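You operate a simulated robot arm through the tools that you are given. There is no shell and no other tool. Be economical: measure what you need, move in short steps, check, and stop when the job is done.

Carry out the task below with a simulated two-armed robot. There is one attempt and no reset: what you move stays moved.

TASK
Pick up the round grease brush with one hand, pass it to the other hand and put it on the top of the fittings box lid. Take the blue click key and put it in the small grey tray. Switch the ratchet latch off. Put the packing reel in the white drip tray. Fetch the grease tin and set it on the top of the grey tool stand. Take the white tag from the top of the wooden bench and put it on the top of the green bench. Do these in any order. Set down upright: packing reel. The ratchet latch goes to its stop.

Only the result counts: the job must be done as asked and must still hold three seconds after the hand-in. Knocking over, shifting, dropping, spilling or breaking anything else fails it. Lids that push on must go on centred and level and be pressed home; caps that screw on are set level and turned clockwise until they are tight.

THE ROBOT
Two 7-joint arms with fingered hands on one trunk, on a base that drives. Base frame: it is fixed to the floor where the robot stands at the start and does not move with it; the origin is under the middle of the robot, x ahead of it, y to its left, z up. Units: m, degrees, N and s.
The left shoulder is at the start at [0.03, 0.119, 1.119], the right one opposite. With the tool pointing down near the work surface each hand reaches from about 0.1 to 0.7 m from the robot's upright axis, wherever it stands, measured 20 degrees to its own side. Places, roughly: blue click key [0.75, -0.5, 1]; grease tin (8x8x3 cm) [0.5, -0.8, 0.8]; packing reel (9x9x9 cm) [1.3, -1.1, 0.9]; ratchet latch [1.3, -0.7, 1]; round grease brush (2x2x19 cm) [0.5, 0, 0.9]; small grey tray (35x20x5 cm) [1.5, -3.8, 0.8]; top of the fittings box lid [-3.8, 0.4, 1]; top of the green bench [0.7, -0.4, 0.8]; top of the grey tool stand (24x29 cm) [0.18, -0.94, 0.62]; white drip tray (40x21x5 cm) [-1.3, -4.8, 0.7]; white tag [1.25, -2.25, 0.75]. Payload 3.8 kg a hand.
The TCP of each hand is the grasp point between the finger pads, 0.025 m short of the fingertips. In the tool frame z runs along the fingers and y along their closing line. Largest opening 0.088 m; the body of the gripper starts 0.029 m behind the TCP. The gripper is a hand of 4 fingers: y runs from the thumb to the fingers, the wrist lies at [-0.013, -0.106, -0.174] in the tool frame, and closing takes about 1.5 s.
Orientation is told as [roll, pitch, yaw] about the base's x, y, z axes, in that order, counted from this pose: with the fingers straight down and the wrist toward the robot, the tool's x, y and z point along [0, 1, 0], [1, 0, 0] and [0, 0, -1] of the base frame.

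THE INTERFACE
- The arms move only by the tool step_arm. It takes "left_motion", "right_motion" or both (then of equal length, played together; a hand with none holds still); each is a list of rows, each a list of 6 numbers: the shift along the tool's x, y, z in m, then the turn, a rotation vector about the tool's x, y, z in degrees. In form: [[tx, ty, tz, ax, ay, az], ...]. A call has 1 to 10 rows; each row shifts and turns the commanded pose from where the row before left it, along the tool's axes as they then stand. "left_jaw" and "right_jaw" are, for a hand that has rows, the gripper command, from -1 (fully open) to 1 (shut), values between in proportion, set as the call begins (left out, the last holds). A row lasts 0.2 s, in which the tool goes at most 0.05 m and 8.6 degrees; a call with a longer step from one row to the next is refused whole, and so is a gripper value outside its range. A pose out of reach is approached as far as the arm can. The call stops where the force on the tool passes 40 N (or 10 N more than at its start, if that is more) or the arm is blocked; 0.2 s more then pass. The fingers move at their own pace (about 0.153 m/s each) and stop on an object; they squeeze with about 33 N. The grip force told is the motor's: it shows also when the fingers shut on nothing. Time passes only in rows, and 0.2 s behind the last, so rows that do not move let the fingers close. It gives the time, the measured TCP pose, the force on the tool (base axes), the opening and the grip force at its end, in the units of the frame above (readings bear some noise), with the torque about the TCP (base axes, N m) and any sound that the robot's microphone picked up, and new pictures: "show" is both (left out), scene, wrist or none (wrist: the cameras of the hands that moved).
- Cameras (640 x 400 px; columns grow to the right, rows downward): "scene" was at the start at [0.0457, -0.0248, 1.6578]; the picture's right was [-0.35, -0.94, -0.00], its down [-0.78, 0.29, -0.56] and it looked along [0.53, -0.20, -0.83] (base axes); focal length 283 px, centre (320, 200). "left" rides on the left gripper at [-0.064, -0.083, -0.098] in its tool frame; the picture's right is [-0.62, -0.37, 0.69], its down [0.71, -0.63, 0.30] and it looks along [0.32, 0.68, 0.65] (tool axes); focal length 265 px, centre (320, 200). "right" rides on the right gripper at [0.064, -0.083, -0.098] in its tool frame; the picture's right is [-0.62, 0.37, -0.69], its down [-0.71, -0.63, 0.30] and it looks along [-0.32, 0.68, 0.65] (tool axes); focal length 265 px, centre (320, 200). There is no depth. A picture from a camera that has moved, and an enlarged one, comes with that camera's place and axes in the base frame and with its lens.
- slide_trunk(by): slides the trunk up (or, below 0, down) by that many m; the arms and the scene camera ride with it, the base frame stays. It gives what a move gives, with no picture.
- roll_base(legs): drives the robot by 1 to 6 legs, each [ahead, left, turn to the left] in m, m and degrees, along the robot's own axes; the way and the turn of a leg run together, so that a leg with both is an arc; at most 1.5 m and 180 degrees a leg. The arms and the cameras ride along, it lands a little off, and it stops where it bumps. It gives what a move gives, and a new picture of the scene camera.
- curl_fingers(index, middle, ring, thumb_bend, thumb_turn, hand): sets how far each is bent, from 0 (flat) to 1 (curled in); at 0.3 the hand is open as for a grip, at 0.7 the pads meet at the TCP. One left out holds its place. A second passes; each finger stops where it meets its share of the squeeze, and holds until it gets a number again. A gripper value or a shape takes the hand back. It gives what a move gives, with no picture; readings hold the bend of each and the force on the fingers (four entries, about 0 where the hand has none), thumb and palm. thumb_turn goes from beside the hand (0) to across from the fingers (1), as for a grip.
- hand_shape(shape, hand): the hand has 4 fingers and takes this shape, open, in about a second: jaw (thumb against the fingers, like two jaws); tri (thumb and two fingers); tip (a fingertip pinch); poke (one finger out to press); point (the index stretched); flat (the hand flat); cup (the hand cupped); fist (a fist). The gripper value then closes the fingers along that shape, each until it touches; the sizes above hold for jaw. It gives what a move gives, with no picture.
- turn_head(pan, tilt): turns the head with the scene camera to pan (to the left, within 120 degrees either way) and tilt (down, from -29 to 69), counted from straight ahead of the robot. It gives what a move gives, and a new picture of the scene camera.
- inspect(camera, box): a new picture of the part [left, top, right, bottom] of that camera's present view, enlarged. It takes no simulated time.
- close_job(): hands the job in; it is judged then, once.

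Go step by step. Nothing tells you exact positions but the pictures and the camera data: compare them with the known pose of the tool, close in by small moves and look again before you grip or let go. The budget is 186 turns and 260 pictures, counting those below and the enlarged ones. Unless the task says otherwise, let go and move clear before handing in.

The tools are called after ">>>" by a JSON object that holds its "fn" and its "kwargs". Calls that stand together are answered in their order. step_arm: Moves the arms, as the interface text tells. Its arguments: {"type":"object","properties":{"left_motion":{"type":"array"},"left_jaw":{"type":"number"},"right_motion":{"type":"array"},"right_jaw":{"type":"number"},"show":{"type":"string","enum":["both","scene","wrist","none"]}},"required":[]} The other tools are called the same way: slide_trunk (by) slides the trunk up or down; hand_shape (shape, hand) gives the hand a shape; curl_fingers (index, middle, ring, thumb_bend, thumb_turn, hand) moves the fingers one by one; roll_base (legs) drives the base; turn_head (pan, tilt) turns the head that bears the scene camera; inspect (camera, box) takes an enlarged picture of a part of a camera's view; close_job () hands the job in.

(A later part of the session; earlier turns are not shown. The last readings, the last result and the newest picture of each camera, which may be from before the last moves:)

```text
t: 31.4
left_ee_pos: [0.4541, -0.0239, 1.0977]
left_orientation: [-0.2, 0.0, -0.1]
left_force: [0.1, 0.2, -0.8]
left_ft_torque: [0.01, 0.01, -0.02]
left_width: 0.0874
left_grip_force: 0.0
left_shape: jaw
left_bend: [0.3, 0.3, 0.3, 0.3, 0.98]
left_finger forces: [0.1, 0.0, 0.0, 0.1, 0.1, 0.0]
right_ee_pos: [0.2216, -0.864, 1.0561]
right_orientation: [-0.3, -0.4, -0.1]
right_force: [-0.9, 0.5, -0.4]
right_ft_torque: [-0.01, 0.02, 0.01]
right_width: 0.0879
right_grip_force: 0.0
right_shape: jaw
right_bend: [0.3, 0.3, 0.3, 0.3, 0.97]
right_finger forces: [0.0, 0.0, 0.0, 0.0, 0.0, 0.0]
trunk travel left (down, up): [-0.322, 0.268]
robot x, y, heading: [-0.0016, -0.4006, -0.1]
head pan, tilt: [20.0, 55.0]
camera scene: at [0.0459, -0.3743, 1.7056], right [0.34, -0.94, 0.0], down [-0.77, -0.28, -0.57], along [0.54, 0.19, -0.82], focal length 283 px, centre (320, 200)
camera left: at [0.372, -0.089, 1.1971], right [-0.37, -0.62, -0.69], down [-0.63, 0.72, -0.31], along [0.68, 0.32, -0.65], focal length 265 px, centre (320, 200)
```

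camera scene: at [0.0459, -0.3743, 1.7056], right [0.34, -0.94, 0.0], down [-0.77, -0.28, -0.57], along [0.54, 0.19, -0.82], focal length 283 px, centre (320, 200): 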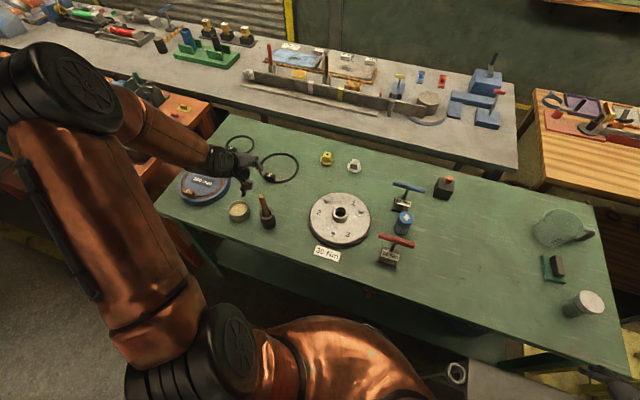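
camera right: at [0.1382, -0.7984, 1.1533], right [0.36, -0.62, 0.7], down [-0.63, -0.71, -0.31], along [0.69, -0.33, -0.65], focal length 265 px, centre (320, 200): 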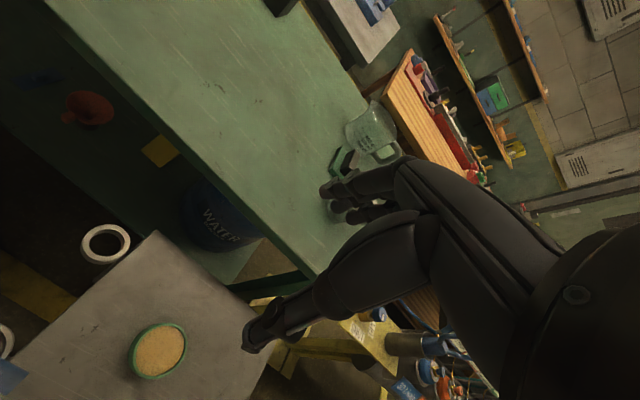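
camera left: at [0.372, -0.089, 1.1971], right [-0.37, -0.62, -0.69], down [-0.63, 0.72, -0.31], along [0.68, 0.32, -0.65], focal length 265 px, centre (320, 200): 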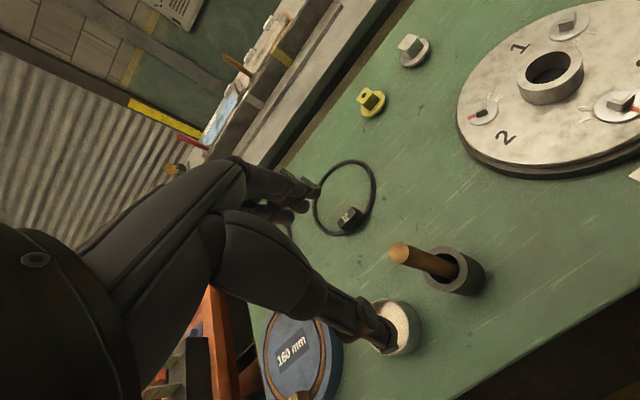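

Triangulated, the handle's top is at [0.479, -0.023, 0.976]. I centre above it and come down to z 0.99 for a check.

>>> {"fn": "step_arm", "kwargs": {"left_motion": [[0.001, 0.025, 0, 0, 0, 0], [0, 0, 0.04, 0, 0, 0], [0, 0, 0.04, 0, 0, 0], [0, 0, 0.025, 0, 0, 0]]}}

>>> {"fn": "inspect", "kwargs": {"camera": "left", "box": [200, 140, 520, 340]}}

```text
t: 32.4
left_ee_pos: [0.4795, -0.0239, 0.9927]
left_orientation: [0.1, 0.0, -0.1]
left_force: [-0.8, 0.0, -0.4]
left_ft_torque: [0.02, 0.02, -0.03]
left_width: 0.0876
left_grip_force: 0.0
left_shape: jaw
left_bend: [0.3, 0.3, 0.3, 0.3, 0.98]
left_finger forces: [0.1, 0.0, 0.0, 0.0, 0.0, 0.1]
right_ee_pos: [0.2218, -0.8634, 1.0547]
right_orientation: [-0.2, -0.4, -0.1]
right_force: [-0.4, -0.7, 0.3]
right_ft_torque: [-0.02, 0.03, 0.03]
right_width: 0.0879
right_grip_force: 0.0
right_shape: jaw
right_bend: [0.3, 0.3, 0.3, 0.3, 0.97]
right_finger forces: [0.1, 0.0, 0.0, 0.0, 0.1, 0.1]
trunk travel left (down, up): [-0.322, 0.268]
robot x, y, heading: [0.0028, -0.4019, -0.1]
head pan, tilt: [20.0, 55.0]
camera scene: at [0.0468, -0.376, 1.7056], right [0.34, -0.94, 0.0], down [-0.77, -0.28, -0.57], along [0.54, 0.19, -0.82], focal length 283 px, centre (320, 200)
camera left: at [0.3969, -0.0879, 1.091], right [-0.37, -0.62, -0.69], down [-0.63, 0.72, -0.3], along [0.68, 0.32, -0.65], focal length 265 px, centre (320, 200)
```

scene: 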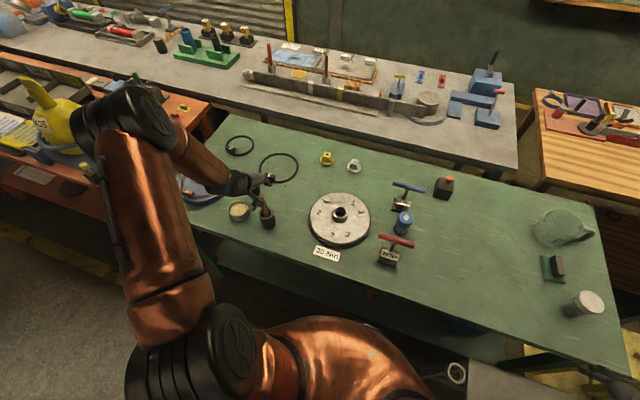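
left: 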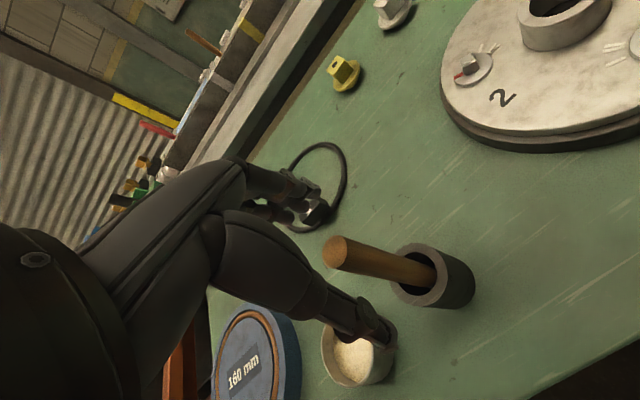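

```text
2.00 times, centred on (360, 240) of left
camera zoom: at [0.3969, -0.0879, 1.091], right [-0.37, -0.62, -0.69], down [-0.63, 0.72, -0.3], along [0.68, 0.32, -0.65], focal length 531 px, centre (240, 120)
```

zoom: 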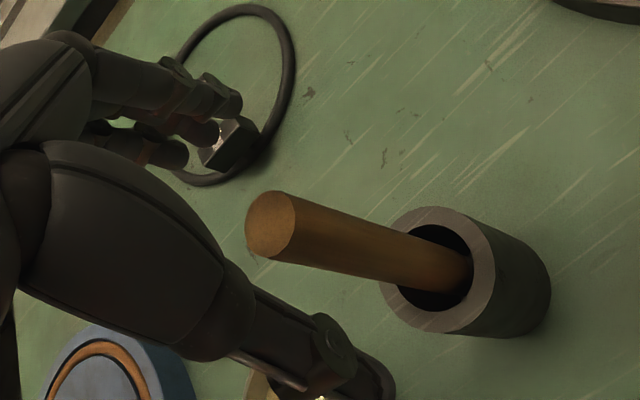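

The handle lies between thumb and fingers in line with the tool. I descend to z≈0.955 and close gently.

>>> {"fn": "step_arm", "kwargs": {"left_motion": [[0, 0.003, 0.013, 0, 0, 0], [0, 0, 0.013, 0, 0, 0], [0, 0, 0.012, 0, 0, 0]], "show": "wrist"}}

>>> {"fn": "step_arm", "kwargs": {"left_motion": [[0, 0, 0, 0, 0, 0], [0, 0, 0, 0, 0, 0], [0, 0, 0, 0, 0, 0], [0, 0, 0, 0, 0, 0], [0, 0, 0, 0, 0, 0], [0, 0, 0, 0, 0, 0], [0, 0, 0, 0, 0, 0]], "left_jaw": 1, "show": "wrist"}}

```text
t: 33.2
left_ee_pos: [0.4824, -0.0226, 0.9539]
left_orientation: [0.0, 0.0, -0.2]
left_force: [-0.3, -0.2, 0.6]
left_ft_torque: [0.02, 0.04, -0.02]
left_width: 0.0878
left_grip_force: 0.1
left_shape: jaw
left_bend: [0.3, 0.3, 0.3, 0.3, 0.98]
left_finger forces: [0.0, 0.0, 0.0, 0.0, 0.0, 0.0]
right_ee_pos: [0.2214, -0.865, 1.0547]
right_orientation: [-0.3, -0.4, -0.1]
right_force: [0.4, -0.8, 0.6]
right_ft_torque: [-0.02, 0.0, 0.0]
right_width: 0.0878
right_grip_force: 0.2
right_shape: jaw
right_bend: [0.3, 0.3, 0.3, 0.3, 0.97]
right_finger forces: [0.0, 0.0, 0.0, 0.1, 0.0, 0.0]
trunk travel left (down, up): [-0.322, 0.268]
robot x, y, heading: [-0.0028, -0.4038, -0.0]
head pan, tilt: [20.0, 55.0]
camera left: at [0.3993, -0.0876, 1.0538], right [-0.37, -0.62, -0.69], down [-0.63, 0.72, -0.3], along [0.68, 0.32, -0.65], focal length 265 px, centre (320, 200)
```

left: 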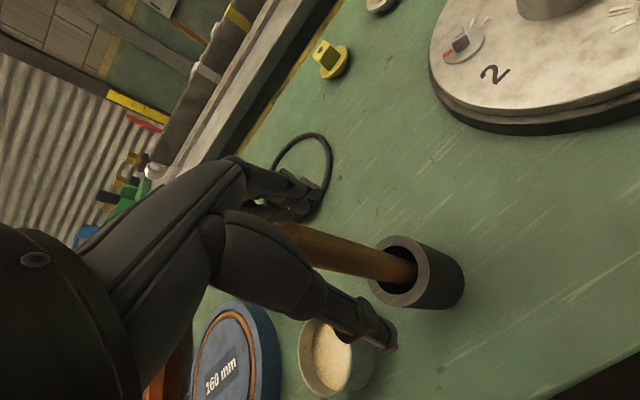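

```text
t: 34.8
left_ee_pos: [0.4813, -0.0227, 0.9546]
left_orientation: [0.0, 0.1, 0.0]
left_force: [0.3, 0.8, -0.3]
left_ft_torque: [-0.01, -0.01, 0.02]
left_width: 0.012
left_grip_force: 32.8
left_shape: jaw
left_bend: [0.73, 0.61, 0.7, 0.75, 1.0]
left_finger forces: [15.7, 13.0, 0.1, 0.0, 27.6, 0.0]
right_ee_pos: [0.221, -0.8649, 1.0557]
right_orientation: [-0.2, -0.4, -0.1]
right_force: [0.2, 0.3, 0.3]
right_ft_torque: [-0.01, -0.01, 0.01]
right_width: 0.0874
right_grip_force: 0.1
right_shape: jaw
right_bend: [0.3, 0.3, 0.3, 0.3, 0.97]
right_finger forces: [0.0, 0.0, 0.0, 0.1, 0.0, 0.0]
trunk travel left (down, up): [-0.322, 0.268]
robot x, y, heading: [-0.0027, -0.4013, -0.1]
head pan, tilt: [20.0, 55.0]
camera left: at [0.3991, -0.0879, 1.054], right [-0.37, -0.62, -0.69], down [-0.63, 0.72, -0.3], along [0.68, 0.32, -0.65], focal length 265 px, centre (320, 200)
```

left: 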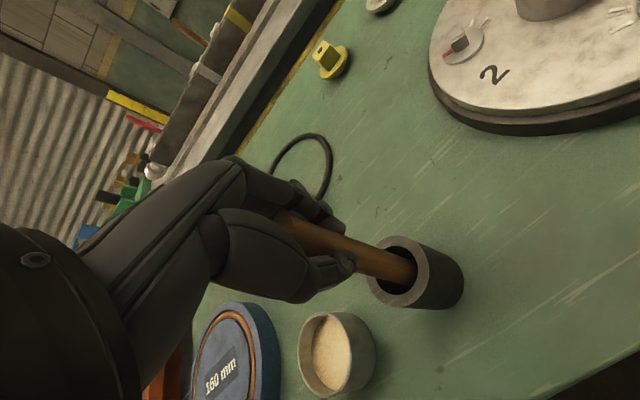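

It is gripped; I lift straight out of the cup.

>>> {"fn": "step_arm", "kwargs": {"left_motion": [[0, 0, -0.02, 0, 0, 0], [0, 0, -0.04, 0, 0, 0], [0, 0, -0.05, 0, 0, 0], [0, 0, -0.05, 0, 0, 0], [0, 0, -0.05, 0, 0, 0]]}}

```text
t: 36.0
left_ee_pos: [0.4806, -0.0272, 1.1664]
left_orientation: [0.0, 0.0, -0.2]
left_force: [-0.2, -0.2, 0.1]
left_ft_torque: [-0.02, -0.01, 0.01]
left_width: 0.012
left_grip_force: 32.8
left_shape: jaw
left_bend: [0.73, 0.61, 0.7, 0.75, 1.0]
left_finger forces: [15.5, 13.5, 0.0, 0.0, 27.4, 0.0]
right_ee_pos: [0.2212, -0.8657, 1.0548]
right_orientation: [-0.1, -0.4, -0.1]
right_force: [0.2, -0.2, 0.1]
right_ft_torque: [0.01, -0.04, 0.01]
right_width: 0.088
right_grip_force: 0.1
right_shape: jaw
right_bend: [0.3, 0.3, 0.3, 0.3, 0.97]
right_finger forces: [0.0, 0.0, 0.0, 0.0, 0.0, 0.0]
trunk travel left (down, up): [-0.322, 0.268]
robot x, y, heading: [-0.0017, -0.4001, -0.4]
head pan, tilt: [20.0, 55.0]
camera scene: at [0.0453, -0.3773, 1.7057], right [0.34, -0.94, 0.0], down [-0.77, -0.28, -0.57], along [0.54, 0.2, -0.82], focal length 283 px, centre (320, 200)
camera left: at [0.3974, -0.0912, 1.265], right [-0.37, -0.62, -0.69], down [-0.63, 0.72, -0.3], along [0.68, 0.32, -0.65], focal length 265 px, centre (320, 200)
```

scene: 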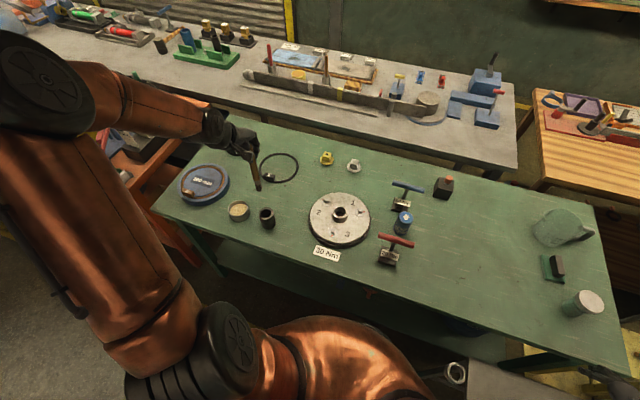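
left: 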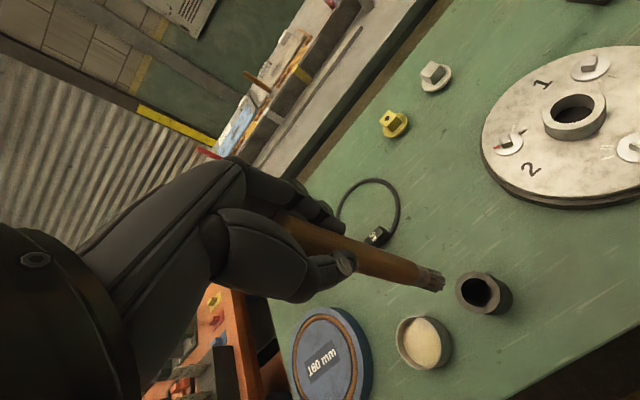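

The brush is clear of the cup. I bring it in front of the robot and then turn the left hand so the brush lies level, pointing to the right.

>>> {"fn": "step_arm", "kwargs": {"left_motion": [[-0.0405, -0.01, -0.005, 0, 0, 0], [-0.0405, -0.01, -0.005, 0, 0, 0], [-0.0405, -0.01, -0.005, 0, 0, 0], [-0.0405, -0.01, -0.005, 0, 0, 0], [-0.0405, -0.01, -0.005, 0, 0, 0], [-0.0405, -0.01, -0.005, 0, 0, 0]], "show": "none"}}

>>> {"fn": "step_arm", "kwargs": {"left_motion": [[0, 0, 0, 0, -8.5, 0], [0, 0, 0, 0, -8.5, 0], [0, 0, 0, 0, -8.5, 0], [0, 0, 0, 0, -8.5, 0], [0, 0, 0, 0, -8.5, 0], [0, 0, 0, 0, -8.5, 0], [0, 0, 0, 0, -8.5, 0], [0, 0, 0, 0, -8.5, 0], [0, 0, 0, 0, -8.5, 0], [0, 0, 0, 0, -8.5, 0]]}}

```text
t: 37.4
left_ee_pos: [0.4219, -0.2675, 1.1985]
left_orientation: [0.1, -0.1, 0.0]
left_force: [0.2, 0.2, -0.1]
left_ft_torque: [0.04, 0.01, 0.03]
left_width: 0.0121
left_grip_force: 32.6
left_shape: jaw
left_bend: [0.73, 0.6, 0.7, 0.76, 1.0]
left_finger forces: [16.0, 13.9, 0.1, 0.0, 27.1, 0.0]
right_ee_pos: [0.2202, -0.8657, 1.0538]
right_orientation: [-0.1, -0.5, -0.2]
right_force: [0.2, -0.6, -0.3]
right_ft_torque: [-0.02, -0.01, 0.02]
right_width: 0.0879
right_grip_force: 0.1
right_shape: jaw
right_bend: [0.3, 0.3, 0.3, 0.3, 0.97]
right_finger forces: [0.0, 0.1, 0.1, 0.0, 0.0, 0.1]
trunk travel left (down, up): [-0.322, 0.268]
robot x, y, heading: [-0.0033, -0.4008, -0.1]
head pan, tilt: [20.0, 55.0]
```

```text
t: 39.6
left_ee_pos: [0.4221, -0.2661, 1.1962]
left_orientation: [-85.1, 0.0, -0.1]
left_force: [-0.1, -0.6, -1.2]
left_ft_torque: [0.03, -0.01, -0.02]
left_width: 0.0121
left_grip_force: 32.8
left_shape: jaw
left_bend: [0.73, 0.6, 0.7, 0.76, 1.0]
left_finger forces: [15.1, 14.9, 0.0, 0.0, 26.5, 0.0]
right_ee_pos: [0.2217, -0.8637, 1.0549]
right_orientation: [-0.2, -0.4, -0.1]
right_force: [-0.2, 0.1, 0.3]
right_ft_torque: [-0.01, 0.02, 0.01]
right_width: 0.088
right_grip_force: 0.2
right_shape: jaw
right_bend: [0.3, 0.3, 0.3, 0.3, 0.97]
right_finger forces: [0.0, 0.0, 0.0, 0.0, 0.1, 0.0]
trunk travel left (down, up): [-0.322, 0.268]
robot x, y, heading: [-0.0023, -0.4012, -0.1]
head pan, tilt: [20.0, 55.0]
camera scene: at [0.0462, -0.3763, 1.7056], right [0.34, -0.94, 0.0], down [-0.77, -0.28, -0.57], along [0.54, 0.2, -0.82], focal length 283 px, centre (320, 200)
camera left: at [0.3394, -0.1742, 1.2683], right [-0.37, -0.74, 0.56], down [-0.63, -0.24, -0.74], along [0.68, -0.63, -0.38], focal length 265 px, centre (320, 200)
```

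scene: 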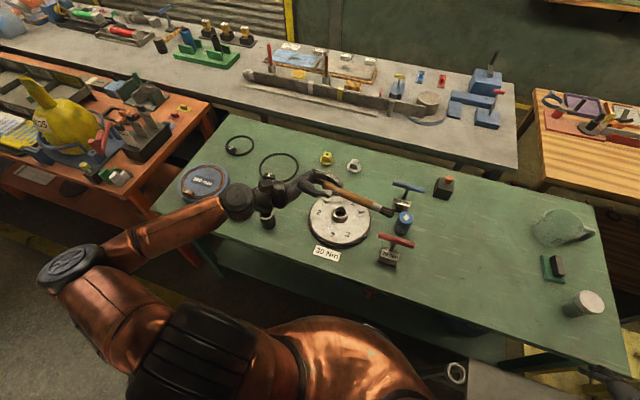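
left: 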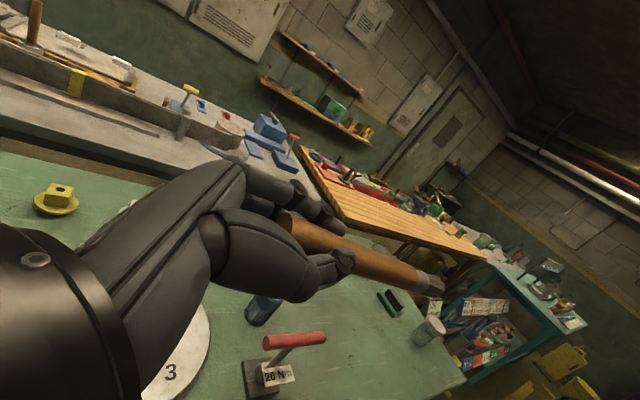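

The brush now lies level pointing right at about [0.42, -0.29…-0.43, 1.19]. I finish the levelling and bring the right hand above its middle.

>>> {"fn": "step_arm", "kwargs": {"left_motion": [[0, 0, 0, 0, -4.9, 0], [0, 0, 0, 0, 0, 0], [0, 0, 0, 0, 0, 0], [0, 0, 0, 0, 0, 0], [0, 0, 0, 0, 0, 0], [0, 0, 0, 0, 0, 0]], "right_motion": [[0, 0, -0.045, 0, 0, 0], [0, 0, -0.045, 0, 0, 0], [0, 0, -0.045, 0, 0, 0], [0, 0, -0.045, 0, 0, 0], [0, 0, -0.045, 0, 0, 0], [0, 0, -0.035, 0, 0, 0]], "right_jaw": -1, "show": "none"}}

>>> {"fn": "step_arm", "kwargs": {"right_motion": [[0.042, 0.0198, 0, 0, 0, 0], [0.042, 0.0198, 0, 0, 0, 0], [0.042, 0.0198, 0, 0, 0, 0], [0.042, 0.0198, 0, 0, 0, 0], [0.042, 0.0198, 0, 0, 0, 0], [0.042, 0.0198, 0, 0, 0, 0], [0.042, 0.0198, 0, 0, 0, 0], [0.042, 0.0198, 0, 0, 0, 0], [0.042, 0.0198, 0, 0, 0, 0], [0.042, 0.0198, 0, 0, 0, 0]]}}

```text
t: 41.0
left_ee_pos: [0.4205, -0.2661, 1.1946]
left_orientation: [-89.9, 0.0, 0.0]
left_force: [0.0, 0.3, -1.0]
left_ft_torque: [0.04, 0.0, 0.01]
left_width: 0.0123
left_grip_force: 33.4
left_shape: jaw
left_bend: [0.73, 0.6, 0.7, 0.76, 1.0]
left_finger forces: [15.0, 15.0, 0.0, 0.0, 26.3, 0.0]
right_ee_pos: [0.2215, -0.8645, 1.3119]
right_orientation: [-0.3, -0.3, 0.0]
right_force: [0.3, 0.5, -0.1]
right_ft_torque: [-0.05, -0.03, 0.01]
right_width: 0.0877
right_grip_force: 0.0
right_shape: jaw
right_bend: [0.3, 0.3, 0.3, 0.3, 0.97]
right_finger forces: [0.0, 0.1, 0.0, 0.1, 0.0, 0.0]
trunk travel left (down, up): [-0.322, 0.268]
robot x, y, heading: [-0.0023, -0.4005, -0.0]
head pan, tilt: [20.0, 55.0]
```

```text
t: 42.9
left_ee_pos: [0.422, -0.2647, 1.1926]
left_orientation: [-90.0, 0.1, -0.1]
left_force: [0.4, 0.5, 0.5]
left_ft_torque: [0.03, 0.02, 0.05]
left_width: 0.0121
left_grip_force: 32.8
left_shape: jaw
left_bend: [0.73, 0.6, 0.7, 0.76, 1.0]
left_finger forces: [14.8, 14.9, 0.0, 0.1, 26.3, 0.0]
right_ee_pos: [0.3791, -0.5333, 1.3094]
right_orientation: [10.4, 1.2, -0.2]
right_force: [-0.5, 0.0, 0.6]
right_ft_torque: [-0.02, 0.0, -0.03]
right_width: 0.0875
right_grip_force: 0.0
right_shape: jaw
right_bend: [0.3, 0.3, 0.3, 0.3, 0.97]
right_finger forces: [0.0, 0.0, 0.0, 0.0, 0.0, 0.0]
trunk travel left (down, up): [-0.322, 0.268]
robot x, y, heading: [0.0041, -0.4061, 0.2]
head pan, tilt: [20.0, 55.0]
stopped in row 9 (right hand): the arm was blocked; the commanded pose is now the measured one
camera scene: at [0.0472, -0.3753, 1.7056], right [0.34, -0.94, 0.0], down [-0.77, -0.28, -0.57], along [0.54, 0.19, -0.82], focal length 283 px, centre (320, 200)
camera right: at [0.2992, -0.4885, 1.4198], right [0.38, -0.74, 0.56], down [-0.64, -0.64, -0.41], along [0.67, -0.2, -0.72], focal length 265 px, centre (320, 200)
```

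scene: 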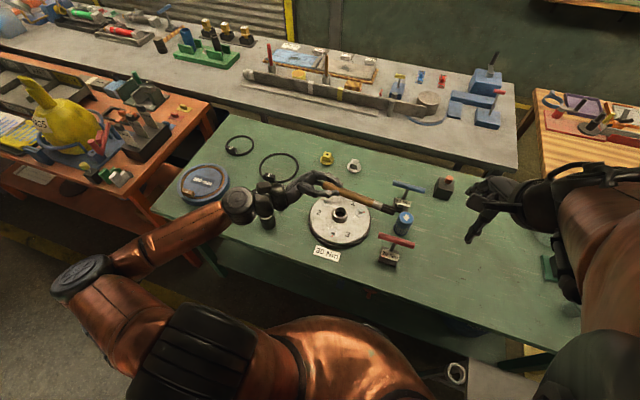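
right: 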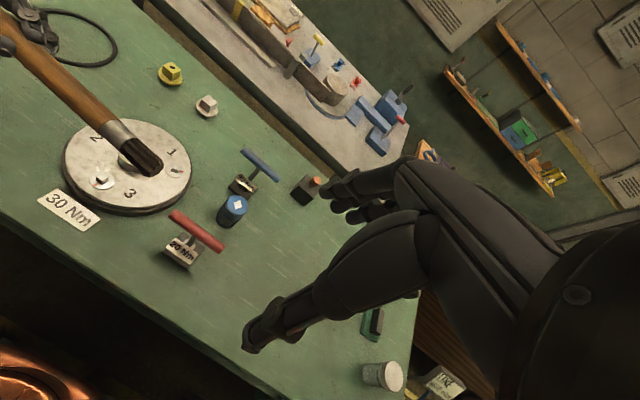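

The right arm blocks there, so I level it again further out, and bring the brush to it instead.

>>> {"fn": "step_arm", "kwargs": {"right_motion": [[-0.04, 0.01, 0, 0, 0, 0], [0, 0.015, 0, 0, -5.2, 0], [0, 0.015, 0, -1.2, -5.2, 0], [0, 0, 0, 0, 0, 0]], "left_motion": [[0.01, 0, 0.045, 0, 0, 0], [0.01, 0, 0.045, 0, 0, 0], [0.01, 0, 0.045, 0, 0, 0], [0.01, 0, 0.04, 0, 0, 0]]}}

```text
t: 43.9
left_ee_pos: [0.4198, -0.4443, 1.1544]
left_orientation: [-89.8, 0.1, -0.2]
left_force: [-0.2, -0.2, -0.3]
left_ft_torque: [0.01, 0.0, 0.01]
left_width: 0.0121
left_grip_force: 33.3
left_shape: jaw
left_bend: [0.73, 0.6, 0.7, 0.77, 1.0]
left_finger forces: [14.3, 15.2, 0.0, 0.0, 25.7, 0.1]
right_ee_pos: [0.4188, -0.5758, 1.3005]
right_orientation: [0.1, 0.0, -0.1]
right_force: [0.5, -0.1, -0.1]
right_ft_torque: [0.02, 0.02, -0.02]
right_width: 0.0877
right_grip_force: 0.0
right_shape: jaw
right_bend: [0.3, 0.3, 0.3, 0.3, 0.97]
right_finger forces: [0.0, 0.0, 0.1, 0.0, 0.0, 0.0]
trunk travel left (down, up): [-0.322, 0.268]
robot x, y, heading: [-0.0017, -0.4047, -0.1]
head pan, tilt: [20.0, 55.0]
camera scene: at [0.047, -0.3785, 1.7056], right [0.34, -0.94, 0.0], down [-0.77, -0.28, -0.57], along [0.54, 0.2, -0.82], focal length 283 px, centre (320, 200)
camera right: at [0.337, -0.5106, 1.4003], right [0.37, -0.62, 0.69], down [-0.63, -0.71, -0.3], along [0.68, -0.33, -0.65], focal length 265 px, centre (320, 200)
camera left: at [0.3386, -0.3465, 1.2192], right [-0.37, -0.69, 0.62], down [-0.63, -0.3, -0.71], along [0.68, -0.65, -0.33], focal length 265 px, centre (320, 200)
```

scene: 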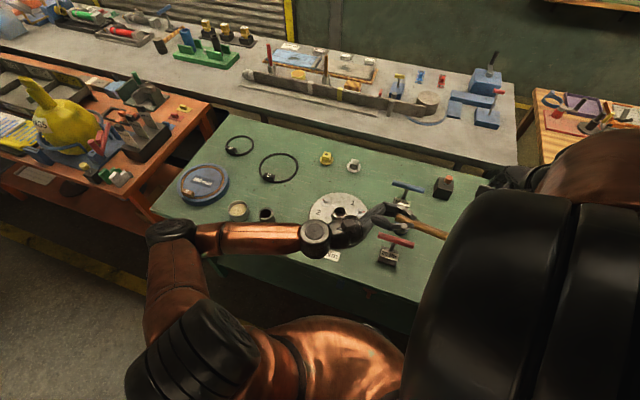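
right: 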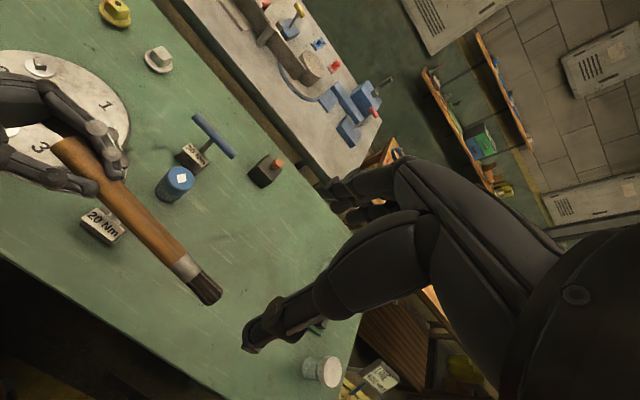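
left: 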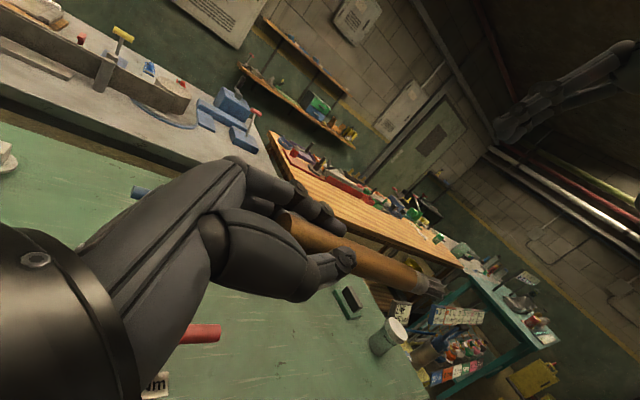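

The brush's middle is at about [0.42, -0.51, 1.154]. I bring the right hand down over it.

>>> {"fn": "step_arm", "kwargs": {"right_motion": [[0.0, 0.0, 0.045, 0, 0, 0], [0.014, 0.0, 0.04, 0, 0, 0], [0.014, 0.0, 0.02, 0, 0, 0], [0.014, 0, 0.01, 0, 0, 0], [0.01, 0, 0, 0, 0, 0]]}}

```text
t: 45.1
left_ee_pos: [0.4211, -0.4414, 1.1548]
left_orientation: [-89.9, 0.0, -0.2]
left_force: [-0.3, -0.5, 0.1]
left_ft_torque: [0.01, 0.0, 0.01]
left_width: 0.0122
left_grip_force: 32.8
left_shape: jaw
left_bend: [0.73, 0.6, 0.7, 0.77, 1.0]
left_finger forces: [14.3, 15.2, 0.0, 0.0, 25.7, 0.1]
right_ee_pos: [0.4165, -0.5216, 1.1861]
right_orientation: [0.1, 0.0, -0.3]
right_force: [-0.5, 0.1, -0.5]
right_ft_torque: [-0.01, 0.0, -0.01]
right_width: 0.0879
right_grip_force: 0.1
right_shape: jaw
right_bend: [0.3, 0.3, 0.3, 0.3, 0.97]
right_finger forces: [0.1, 0.0, 0.1, 0.0, 0.0, 0.2]
trunk travel left (down, up): [-0.322, 0.268]
robot x, y, heading: [0.0017, -0.4003, -0.2]
head pan, tilt: [20.0, 55.0]
camera scene: at [0.0462, -0.3757, 1.7056], right [0.34, -0.94, 0.0], down [-0.77, -0.28, -0.57], along [0.54, 0.19, -0.82], focal length 283 px, centre (320, 200)
camera right: at [0.3346, -0.4564, 1.2845], right [0.37, -0.62, 0.69], down [-0.63, -0.71, -0.3], along [0.68, -0.33, -0.65], focal length 265 px, centre (320, 200)
```

scene: 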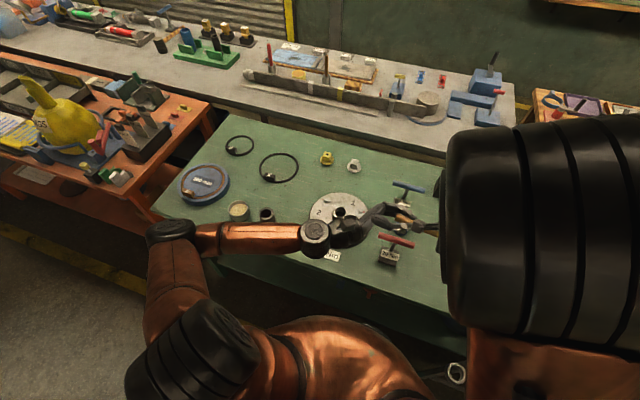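
right: 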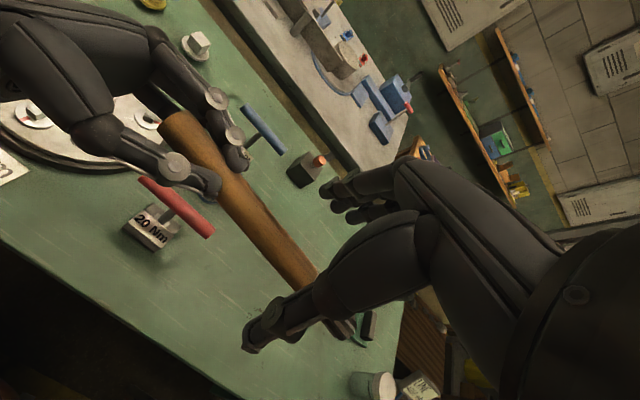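

The brush passes between the right thumb and fingers; I lower 3 cm and close the right hand.

>>> {"fn": "step_arm", "kwargs": {"right_motion": [[0.0, 0.002, 0.017, 0, 0, 0], [0, 0.002, 0.017, 0, 0, 0]], "show": "wrist"}}

>>> {"fn": "step_arm", "kwargs": {"right_motion": [[0, 0, 0, 0, 0, 0], [0, 0, 0, 0, 0, 0], [0, 0, 0, 0, 0, 0], [0, 0, 0, 0, 0, 0], [0, 0, 0, 0, 0, 0], [0, 0, 0, 0, 0, 0], [0, 0, 0, 0, 0, 0]], "right_jaw": 1, "show": "wrist"}}

```text
t: 45.7
left_ee_pos: [0.4217, -0.4429, 1.1542]
left_orientation: [-89.9, 0.0, -0.1]
left_force: [0.0, -0.3, 0.0]
left_ft_torque: [0.0, -0.02, 0.0]
left_width: 0.0119
left_grip_force: 32.7
left_shape: jaw
left_bend: [0.73, 0.6, 0.7, 0.77, 1.0]
left_finger forces: [14.3, 15.3, 0.0, 0.1, 25.6, 0.0]
right_ee_pos: [0.4229, -0.523, 1.1521]
right_orientation: [0.0, 0.0, -0.1]
right_force: [0.2, 0.0, -0.1]
right_ft_torque: [-0.01, -0.01, 0.0]
right_width: 0.0878
right_grip_force: 0.1
right_shape: jaw
right_bend: [0.3, 0.3, 0.3, 0.3, 0.97]
right_finger forces: [0.0, 0.0, 0.0, 0.1, 0.0, 0.0]
trunk travel left (down, up): [-0.322, 0.268]
robot x, y, heading: [-0.0018, -0.3997, 0.0]
head pan, tilt: [20.0, 55.0]
camera right: at [0.3404, -0.4565, 1.2507], right [0.37, -0.62, 0.69], down [-0.63, -0.71, -0.3], along [0.68, -0.33, -0.65], focal length 265 px, centre (320, 200)
```

right: 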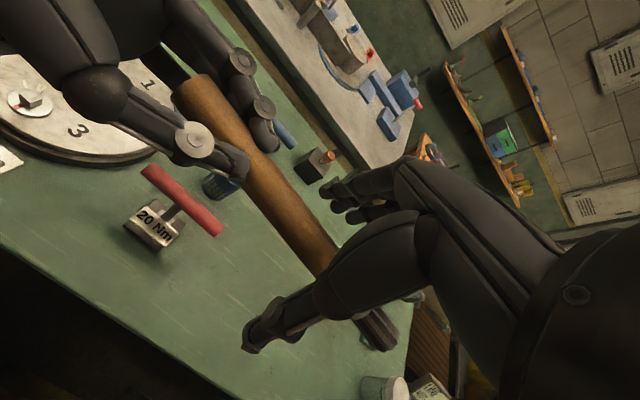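

```text
t: 47.3
left_ee_pos: [0.4198, -0.4421, 1.1563]
left_orientation: [-89.9, 0.0, -0.1]
left_force: [0.8, 1.9, 0.1]
left_ft_torque: [0.0, 0.04, 0.15]
left_width: 0.0121
left_grip_force: 33.2
left_shape: jaw
left_bend: [0.73, 0.6, 0.7, 0.77, 1.0]
left_finger forces: [15.9, 14.8, 0.1, 0.0, 24.8, 0.1]
right_ee_pos: [0.4233, -0.5206, 1.1527]
right_orientation: [0.0, 0.0, -0.3]
right_force: [-1.7, -2.7, -0.1]
right_ft_torque: [0.0, 0.0, 0.0]
right_width: 0.009
right_grip_force: 33.1
right_shape: jaw
right_bend: [0.72, 0.7, 0.7, 0.8, 1.0]
right_finger forces: [10.1, 0.3, 2.4, 0.0, 25.7, 0.1]
trunk travel left (down, up): [-0.322, 0.268]
robot x, y, heading: [-0.0002, -0.4044, -0.1]
head pan, tilt: [20.0, 55.0]
camera right: at [0.3399, -0.4568, 1.251], right [0.37, -0.62, 0.69], down [-0.63, -0.71, -0.3], along [0.68, -0.33, -0.65], focal length 265 px, centre (320, 200)
```

right: 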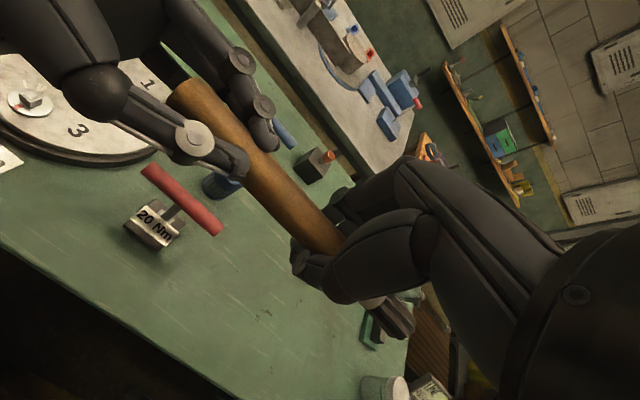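

The right hand has the handle. I open the left hand and draw it away to the left.

>>> {"fn": "step_arm", "kwargs": {"left_motion": [[0, 0, 0, 0, 0, 0], [0, 0, 0, 0, 0, 0], [0, 0, 0, 0, 0, 0], [0, 0, 0, 0, 0, 0], [0, 0, 0, 0, 0, 0], [0, 0, -0.03, 0, 0, 0], [0, 0, -0.04, 0, 0, 0], [0, 0, -0.04, 0, 0, 0], [0, 0, -0.04, 0, 0, 0]], "left_jaw": -1, "show": "scene"}}

>>> {"fn": "inspect", "kwargs": {"camera": "right", "box": [160, 80, 480, 400]}}

```text
t: 49.3
left_ee_pos: [0.4209, -0.2898, 1.1539]
left_orientation: [-90.1, -0.1, -0.2]
left_force: [0.6, 0.6, 0.0]
left_ft_torque: [-0.02, 0.01, 0.01]
left_width: 0.0877
left_grip_force: 0.0
left_shape: jaw
left_bend: [0.3, 0.3, 0.3, 0.3, 0.98]
left_finger forces: [0.1, 0.0, 0.0, 0.1, 0.0, 0.0]
right_ee_pos: [0.4225, -0.5204, 1.1519]
right_orientation: [0.0, 0.0, -0.2]
right_force: [0.7, -0.6, -0.6]
right_ft_torque: [0.01, 0.03, 0.03]
right_width: 0.0087
right_grip_force: 32.9
right_shape: jaw
right_bend: [0.72, 0.7, 0.7, 0.8, 1.0]
right_finger forces: [11.3, 0.5, 2.1, 0.1, 24.0, 0.0]
trunk travel left (down, up): [-0.322, 0.268]
robot x, y, heading: [-0.0019, -0.4009, 0.0]
head pan, tilt: [20.0, 55.0]
camera scene: at [0.0458, -0.3754, 1.7056], right [0.34, -0.94, 0.0], down [-0.77, -0.28, -0.57], along [0.54, 0.19, -0.82], focal length 283 px, centre (320, 200)
```

scene: 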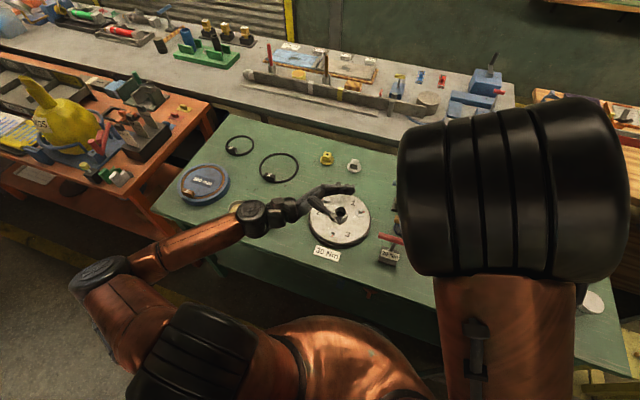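

```text
1.25 times, centred on (320, 240) of right
camera zoom: at [0.3394, -0.456, 1.2512], right [0.37, -0.62, 0.69], down [-0.63, -0.71, -0.3], along [0.68, -0.33, -0.65], focal length 332 px, centre (320, 150)
```

zoom: 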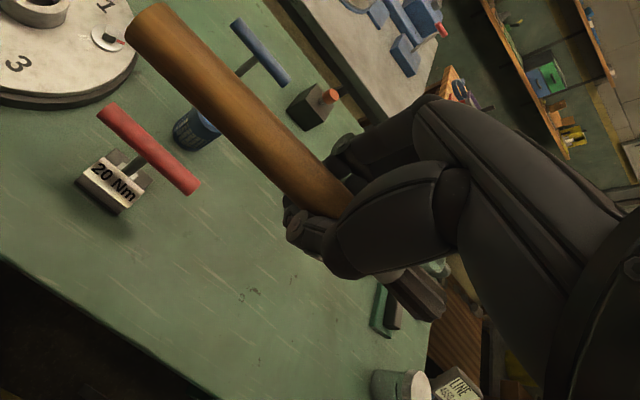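

The hand-over worked. Next I take the blue key with the left hand while the right keeps the brush: left turns back to pointing down, right retracts to its side.

>>> {"fn": "step_arm", "kwargs": {"left_motion": [[0, 0, 0, 0, 8.5, 0], [0, 0, 0, 0, 8.5, 0], [0, 0, 0, 0, 8.5, 0], [0, 0, 0, 0, 8.5, 0], [0, 0, 0, 0, 8.5, 0], [0, 0, 0, 0, 8.5, 0], [0, 0, 0, 0, 8.5, 0], [0, 0, 0, 0, 8.5, 0], [0, 0, 0, 0, 8.5, 0], [0, 0, 0, 0, 8.5, 0]], "right_motion": [[-0.028, -0.017, -0.005, 0, 0, 0], [-0.028, -0.017, -0.005, 0, 0, 0], [-0.028, -0.017, -0.005, 0, 0, 0], [-0.028, -0.017, -0.005, 0, 0, 0], [-0.028, -0.017, -0.005, 0, 0, 0], [-0.028, -0.017, -0.005, 0, 0, 0], [-0.028, -0.017, -0.005, 0, 0, 0], [-0.028, -0.017, -0.005, 0, 0, 0], [-0.028, -0.017, -0.005, 0, 0, 0], [-0.028, -0.017, -0.005, 0, 0, 0]], "show": "none"}}

>>> {"fn": "roll_base", "kwargs": {"legs": [[0.07, -0.05, 0]]}}

```text
t: 51.5
left_ee_pos: [0.4205, -0.2916, 1.1564]
left_orientation: [-4.8, 0.0, -0.1]
left_force: [-0.2, -0.2, -0.4]
left_ft_torque: [-0.01, -0.04, 0.0]
left_width: 0.0876
left_grip_force: 0.0
left_shape: jaw
left_bend: [0.3, 0.3, 0.3, 0.3, 0.98]
left_finger forces: [0.0, 0.0, 0.0, 0.1, 0.0, 0.0]
right_ee_pos: [0.2699, -0.8072, 1.2033]
right_orientation: [0.2, 0.0, -0.3]
right_force: [0.1, -0.5, -0.4]
right_ft_torque: [-0.02, -0.01, 0.02]
right_width: 0.0083
right_grip_force: 32.9
right_shape: jaw
right_bend: [0.72, 0.7, 0.7, 0.81, 1.0]
right_finger forces: [9.9, 0.3, 1.9, 0.0, 23.9, 0.1]
right hand out of reach, approached as far as the arm can: row 3, 4, 5
trunk travel left (down, up): [-0.322, 0.268]
robot x, y, heading: [-0.0004, -0.4, -0.3]
head pan, tilt: [20.0, 55.0]
```

```text
t: 52.5
left_ee_pos: [0.494, -0.3409, 1.1554]
left_orientation: [-4.9, 0.1, -0.2]
left_force: [0.3, 0.7, -0.3]
left_ft_torque: [-0.02, 0.01, 0.0]
left_width: 0.0874
left_grip_force: 0.0
left_shape: jaw
left_bend: [0.3, 0.3, 0.3, 0.3, 0.98]
left_finger forces: [0.0, 0.0, 0.0, 0.0, 0.0, 0.0]
right_ee_pos: [0.3424, -0.8562, 1.2043]
right_orientation: [0.1, 0.2, -0.3]
right_force: [0.1, -0.7, -1.0]
right_ft_torque: [0.0, 0.0, 0.02]
right_width: 0.008
right_grip_force: 33.1
right_shape: jaw
right_bend: [0.72, 0.7, 0.7, 0.81, 1.0]
right_finger forces: [10.1, 0.3, 1.9, 0.1, 23.9, 0.0]
trunk travel left (down, up): [-0.322, 0.268]
robot x, y, heading: [0.0673, -0.4501, -0.3]
head pan, tilt: [20.0, 55.0]
camera scene: at [0.1198, -0.4264, 1.7056], right [0.34, -0.94, 0.0], down [-0.77, -0.28, -0.57], along [0.54, 0.2, -0.82], focal length 283 px, centre (320, 200)
```

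scene: 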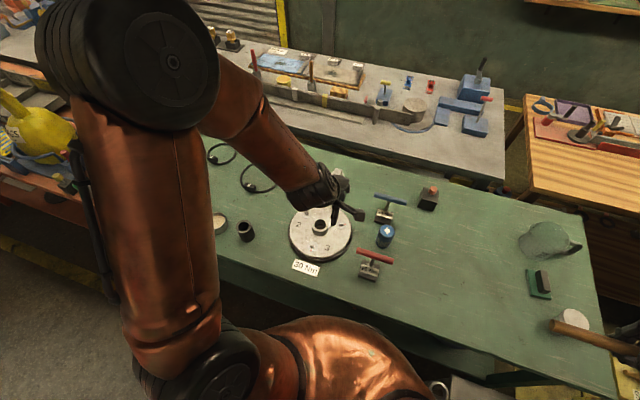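

The blue bar is about [0.72, -0.455, 0.93], running along y. I bring the left hand above it.

>>> {"fn": "step_arm", "kwargs": {"left_motion": [[0, 0, 0, 0, 4.9, 0], [-0.019, 0.0377, 0.013, 0, 0, 0], [-0.019, 0.0377, 0.013, 0, 0, 0], [-0.019, 0.0377, 0.013, 0, 0, 0], [-0.019, 0.0377, 0.013, 0, 0, 0], [-0.019, 0.0377, 0.013, 0, 0, 0], [-0.019, 0.0377, 0.013, 0, 0, 0]]}}

>>> {"fn": "inspect", "kwargs": {"camera": "left", "box": [220, 150, 540, 350]}}

```text
t: 54.1
left_ee_pos: [0.7212, -0.4563, 1.0768]
left_orientation: [0.0, 0.3, 0.0]
left_force: [-0.2, -0.7, -0.5]
left_ft_torque: [0.02, 0.02, 0.02]
left_width: 0.0876
left_grip_force: 0.2
left_shape: jaw
left_bend: [0.3, 0.3, 0.3, 0.3, 0.98]
left_finger forces: [0.0, 0.0, 0.1, 0.1, 0.0, 0.1]
right_ee_pos: [0.3417, -0.8568, 1.2041]
right_orientation: [0.1, 0.1, -0.2]
right_force: [-0.6, -0.4, 0.3]
right_ft_torque: [-0.03, 0.0, -0.02]
right_width: 0.0083
right_grip_force: 32.8
right_shape: jaw
right_bend: [0.72, 0.7, 0.7, 0.81, 1.0]
right_finger forces: [10.1, 0.3, 1.9, 0.0, 24.0, 0.0]
trunk travel left (down, up): [-0.322, 0.268]
robot x, y, heading: [0.0731, -0.449, 0.0]
head pan, tilt: [20.0, 55.0]
camera scene: at [0.12, -0.4262, 1.7056], right [0.34, -0.94, 0.0], down [-0.77, -0.28, -0.57], along [0.54, 0.2, -0.82], focal length 283 px, centre (320, 200)
camera left: at [0.6398, -0.5209, 1.1748], right [-0.37, -0.62, -0.69], down [-0.63, 0.72, -0.3], along [0.68, 0.32, -0.66], focal length 265 px, centre (320, 200)
```

scene: 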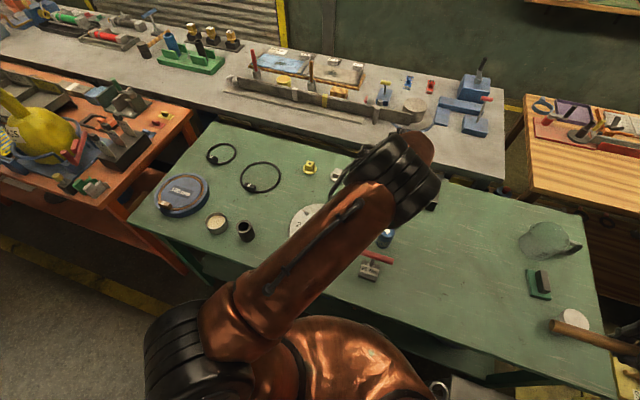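
left: 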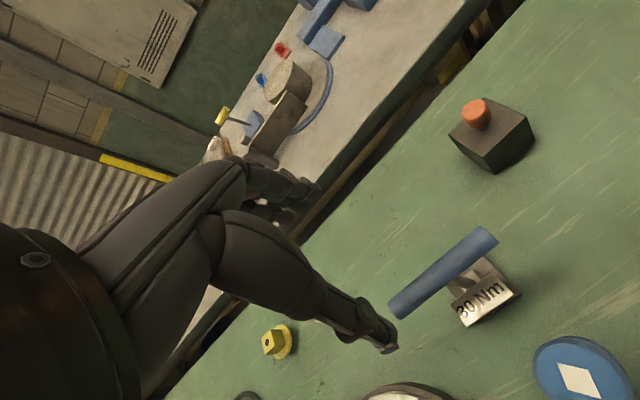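

```text
2.00 times, centred on (380, 250) of left
camera zoom: at [0.6398, -0.5209, 1.1748], right [-0.37, -0.62, -0.69], down [-0.63, 0.72, -0.3], along [0.68, 0.32, -0.66], focal length 531 px, centre (200, 100)
```

zoom: 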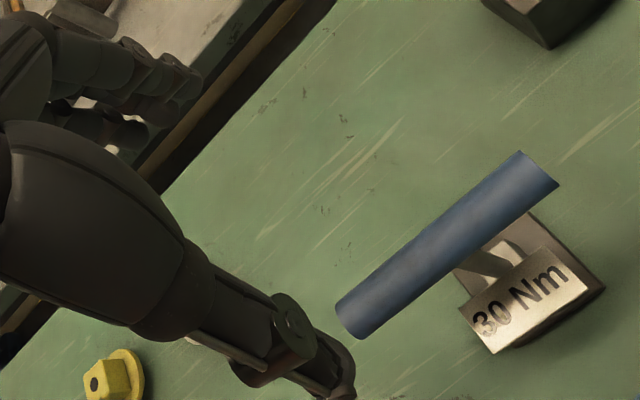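

The bar is at x 0.715, y −0.414…−0.518, z 0.938. I lower onto its centre.

>>> {"fn": "step_arm", "kwargs": {"left_motion": [[-0.01, -0.006, 0, 0, 0, 0], [0, 0, 0.04, 0, 0, 0], [0, 0, 0.04, 0, 0, 0], [0, 0, 0.035, 0, 0, 0], [0, 0, 0.025, 0, 0, 0]], "show": "wrist"}}

>>> {"fn": "inspect", "kwargs": {"camera": "scene", "box": [300, 120, 460, 220]}}

```text
t: 55.4
left_ee_pos: [0.7147, -0.4649, 0.9358]
left_orientation: [0.0, -0.1, 0.0]
left_force: [-0.1, -0.2, 0.9]
left_ft_torque: [0.0, -0.02, -0.01]
left_width: 0.0876
left_grip_force: 0.1
left_shape: jaw
left_bend: [0.3, 0.3, 0.3, 0.3, 0.98]
left_finger forces: [0.0, 0.0, 0.0, 0.1, 0.0, 0.0]
right_ee_pos: [0.3418, -0.8563, 1.2063]
right_orientation: [0.1, 0.0, -0.3]
right_force: [0.4, 0.6, -0.3]
right_ft_torque: [0.01, 0.03, 0.03]
right_width: 0.0079
right_grip_force: 33.0
right_shape: jaw
right_bend: [0.72, 0.7, 0.7, 0.81, 1.0]
right_finger forces: [10.0, 0.3, 1.9, 0.0, 24.0, 0.0]
trunk travel left (down, up): [-0.322, 0.268]
robot x, y, heading: [0.0734, -0.4471, -0.1]
head pan, tilt: [20.0, 55.0]
camera left: at [0.6325, -0.5297, 1.035], right [-0.37, -0.62, -0.69], down [-0.63, 0.72, -0.3], along [0.68, 0.32, -0.65], focal length 265 px, centre (320, 200)
```

left: 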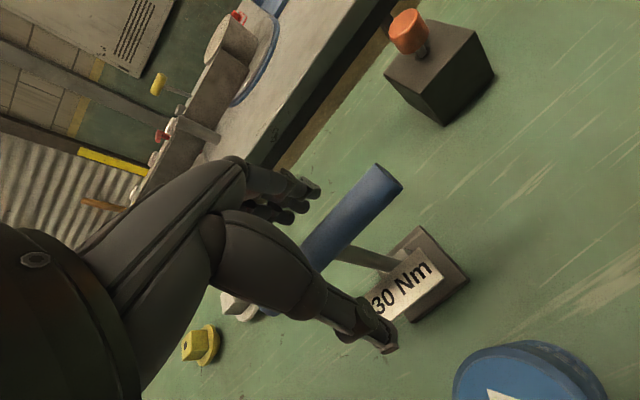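

```text
4.00 times, centred on (380, 170) of scene
camera zoom: at [0.1187, -0.425, 1.7056], right [0.34, -0.94, 0.0], down [-0.77, -0.28, -0.57], along [0.54, 0.19, -0.82], focal length 1132 px, centre (80, 320)
```

zoom: 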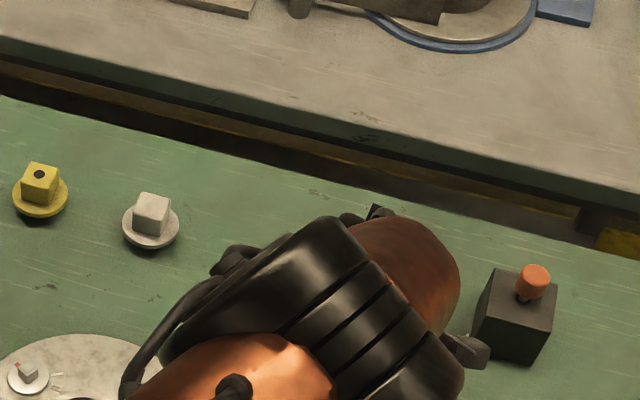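

The bar sits between thumb and fingers. I close and lift a little to see whether it comes out of its block.

>>> {"fn": "step_arm", "kwargs": {"left_motion": [[0, 0, 0, 0, 0, 0], [0, 0, 0, 0, 0, 0], [0, 0, 0, 0, 0, 0], [0, 0, 0, 0, 0, 0], [0, 0, 0, 0, 0, 0], [0, 0, 0, 0, 0, 0], [0, 0, 0, 0, 0, 0]], "left_jaw": 1, "show": "none"}}

>>> {"fn": "step_arm", "kwargs": {"left_motion": [[0, 0, -0.015, 0, 0, 0], [0, 0, -0.015, 0, 0, 0]], "show": "wrist"}}

```text
t: 57.0
left_ee_pos: [0.7147, -0.4639, 0.935]
left_orientation: [0.0, -0.1, -0.2]
left_force: [0.9, 0.6, -1.2]
left_ft_torque: [0.04, -0.13, -0.02]
left_width: 0.0121
left_grip_force: 32.8
left_shape: jaw
left_bend: [0.73, 0.65, 0.64, 0.76, 1.0]
left_finger forces: [15.8, 8.0, 3.1, 0.0, 26.5, 0.0]
right_ee_pos: [0.3419, -0.8554, 1.2042]
right_orientation: [0.1, 0.0, -0.4]
right_force: [-0.2, -0.5, -1.4]
right_ft_torque: [-0.02, 0.0, 0.02]
right_width: 0.0085
right_grip_force: 33.6
right_shape: jaw
right_bend: [0.72, 0.7, 0.7, 0.81, 1.0]
right_finger forces: [10.0, 0.3, 1.9, 0.1, 24.0, 0.0]
trunk travel left (down, up): [-0.322, 0.268]
robot x, y, heading: [0.0711, -0.4482, -0.2]
head pan, tilt: [20.0, 55.0]
```

```text
t: 57.5
left_ee_pos: [0.713, -0.4657, 0.965]
left_orientation: [-0.1, 0.2, -0.1]
left_force: [-0.3, -0.2, -2.0]
left_ft_torque: [0.0, 0.04, -0.05]
left_width: 0.0126
left_grip_force: 33.1
left_shape: jaw
left_bend: [0.73, 0.72, 0.66, 0.78, 1.0]
left_finger forces: [16.6, 6.7, 3.3, 0.1, 25.7, 0.1]
right_ee_pos: [0.342, -0.8555, 1.2045]
right_orientation: [0.0, 0.1, -0.2]
right_force: [0.7, 0.0, 0.2]
right_ft_torque: [0.0, 0.01, -0.03]
right_width: 0.0084
right_grip_force: 33.4
right_shape: jaw
right_bend: [0.72, 0.7, 0.7, 0.81, 1.0]
right_finger forces: [10.1, 0.3, 1.9, 0.1, 24.0, 0.0]
trunk travel left (down, up): [-0.322, 0.268]
robot x, y, heading: [0.073, -0.4435, -0.2]
head pan, tilt: [20.0, 55.0]
camera left: at [0.631, -0.5303, 1.0649], right [-0.37, -0.62, -0.69], down [-0.63, 0.72, -0.3], along [0.68, 0.32, -0.65], focal length 265 px, centre (320, 200)
```

left: 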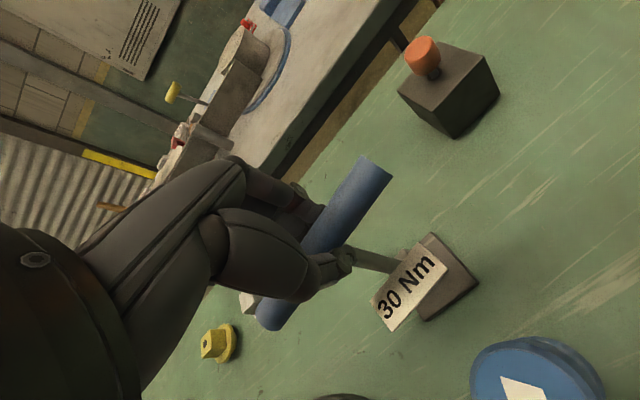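

>>> {"fn": "step_arm", "kwargs": {"left_motion": [[0, 0, -0.03, 0, 0, 0], [0, 0, -0.03, 0, 0, 0]], "show": "wrist"}}

```text
t: 58.1
left_ee_pos: [0.7131, -0.4638, 1.0275]
left_orientation: [-0.1, 0.1, -0.2]
left_force: [0.6, -0.9, -1.6]
left_ft_torque: [0.0, 0.01, -0.01]
left_width: 0.0129
left_grip_force: 33.1
left_shape: jaw
left_bend: [0.73, 0.72, 0.71, 0.78, 1.0]
left_finger forces: [16.6, 6.7, 3.4, 0.1, 25.7, 0.1]
right_ee_pos: [0.3406, -0.855, 1.2041]
right_orientation: [0.1, -0.1, -0.3]
right_force: [0.8, 0.1, -1.0]
right_ft_torque: [0.03, 0.03, 0.0]
right_width: 0.0083
right_grip_force: 32.8
right_shape: jaw
right_bend: [0.72, 0.7, 0.7, 0.81, 1.0]
right_finger forces: [10.0, 0.3, 1.9, 0.0, 24.0, 0.1]
trunk travel left (down, up): [-0.322, 0.268]
robot x, y, heading: [0.0709, -0.4527, -0.1]
head pan, tilt: [20.0, 55.0]
camera left: at [0.6309, -0.5292, 1.1256], right [-0.37, -0.62, -0.69], down [-0.63, 0.72, -0.3], along [0.68, 0.32, -0.65], focal length 265 px, centre (320, 200)
```

left: 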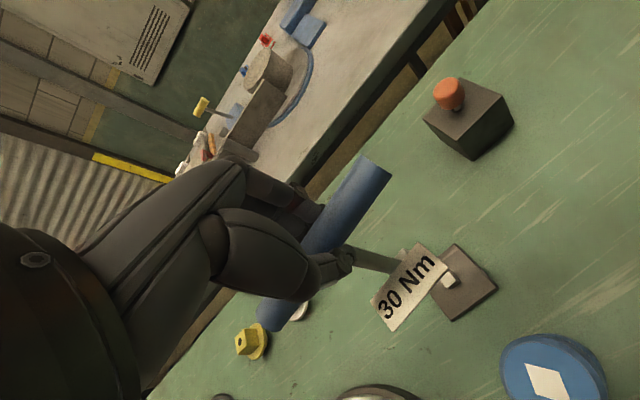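

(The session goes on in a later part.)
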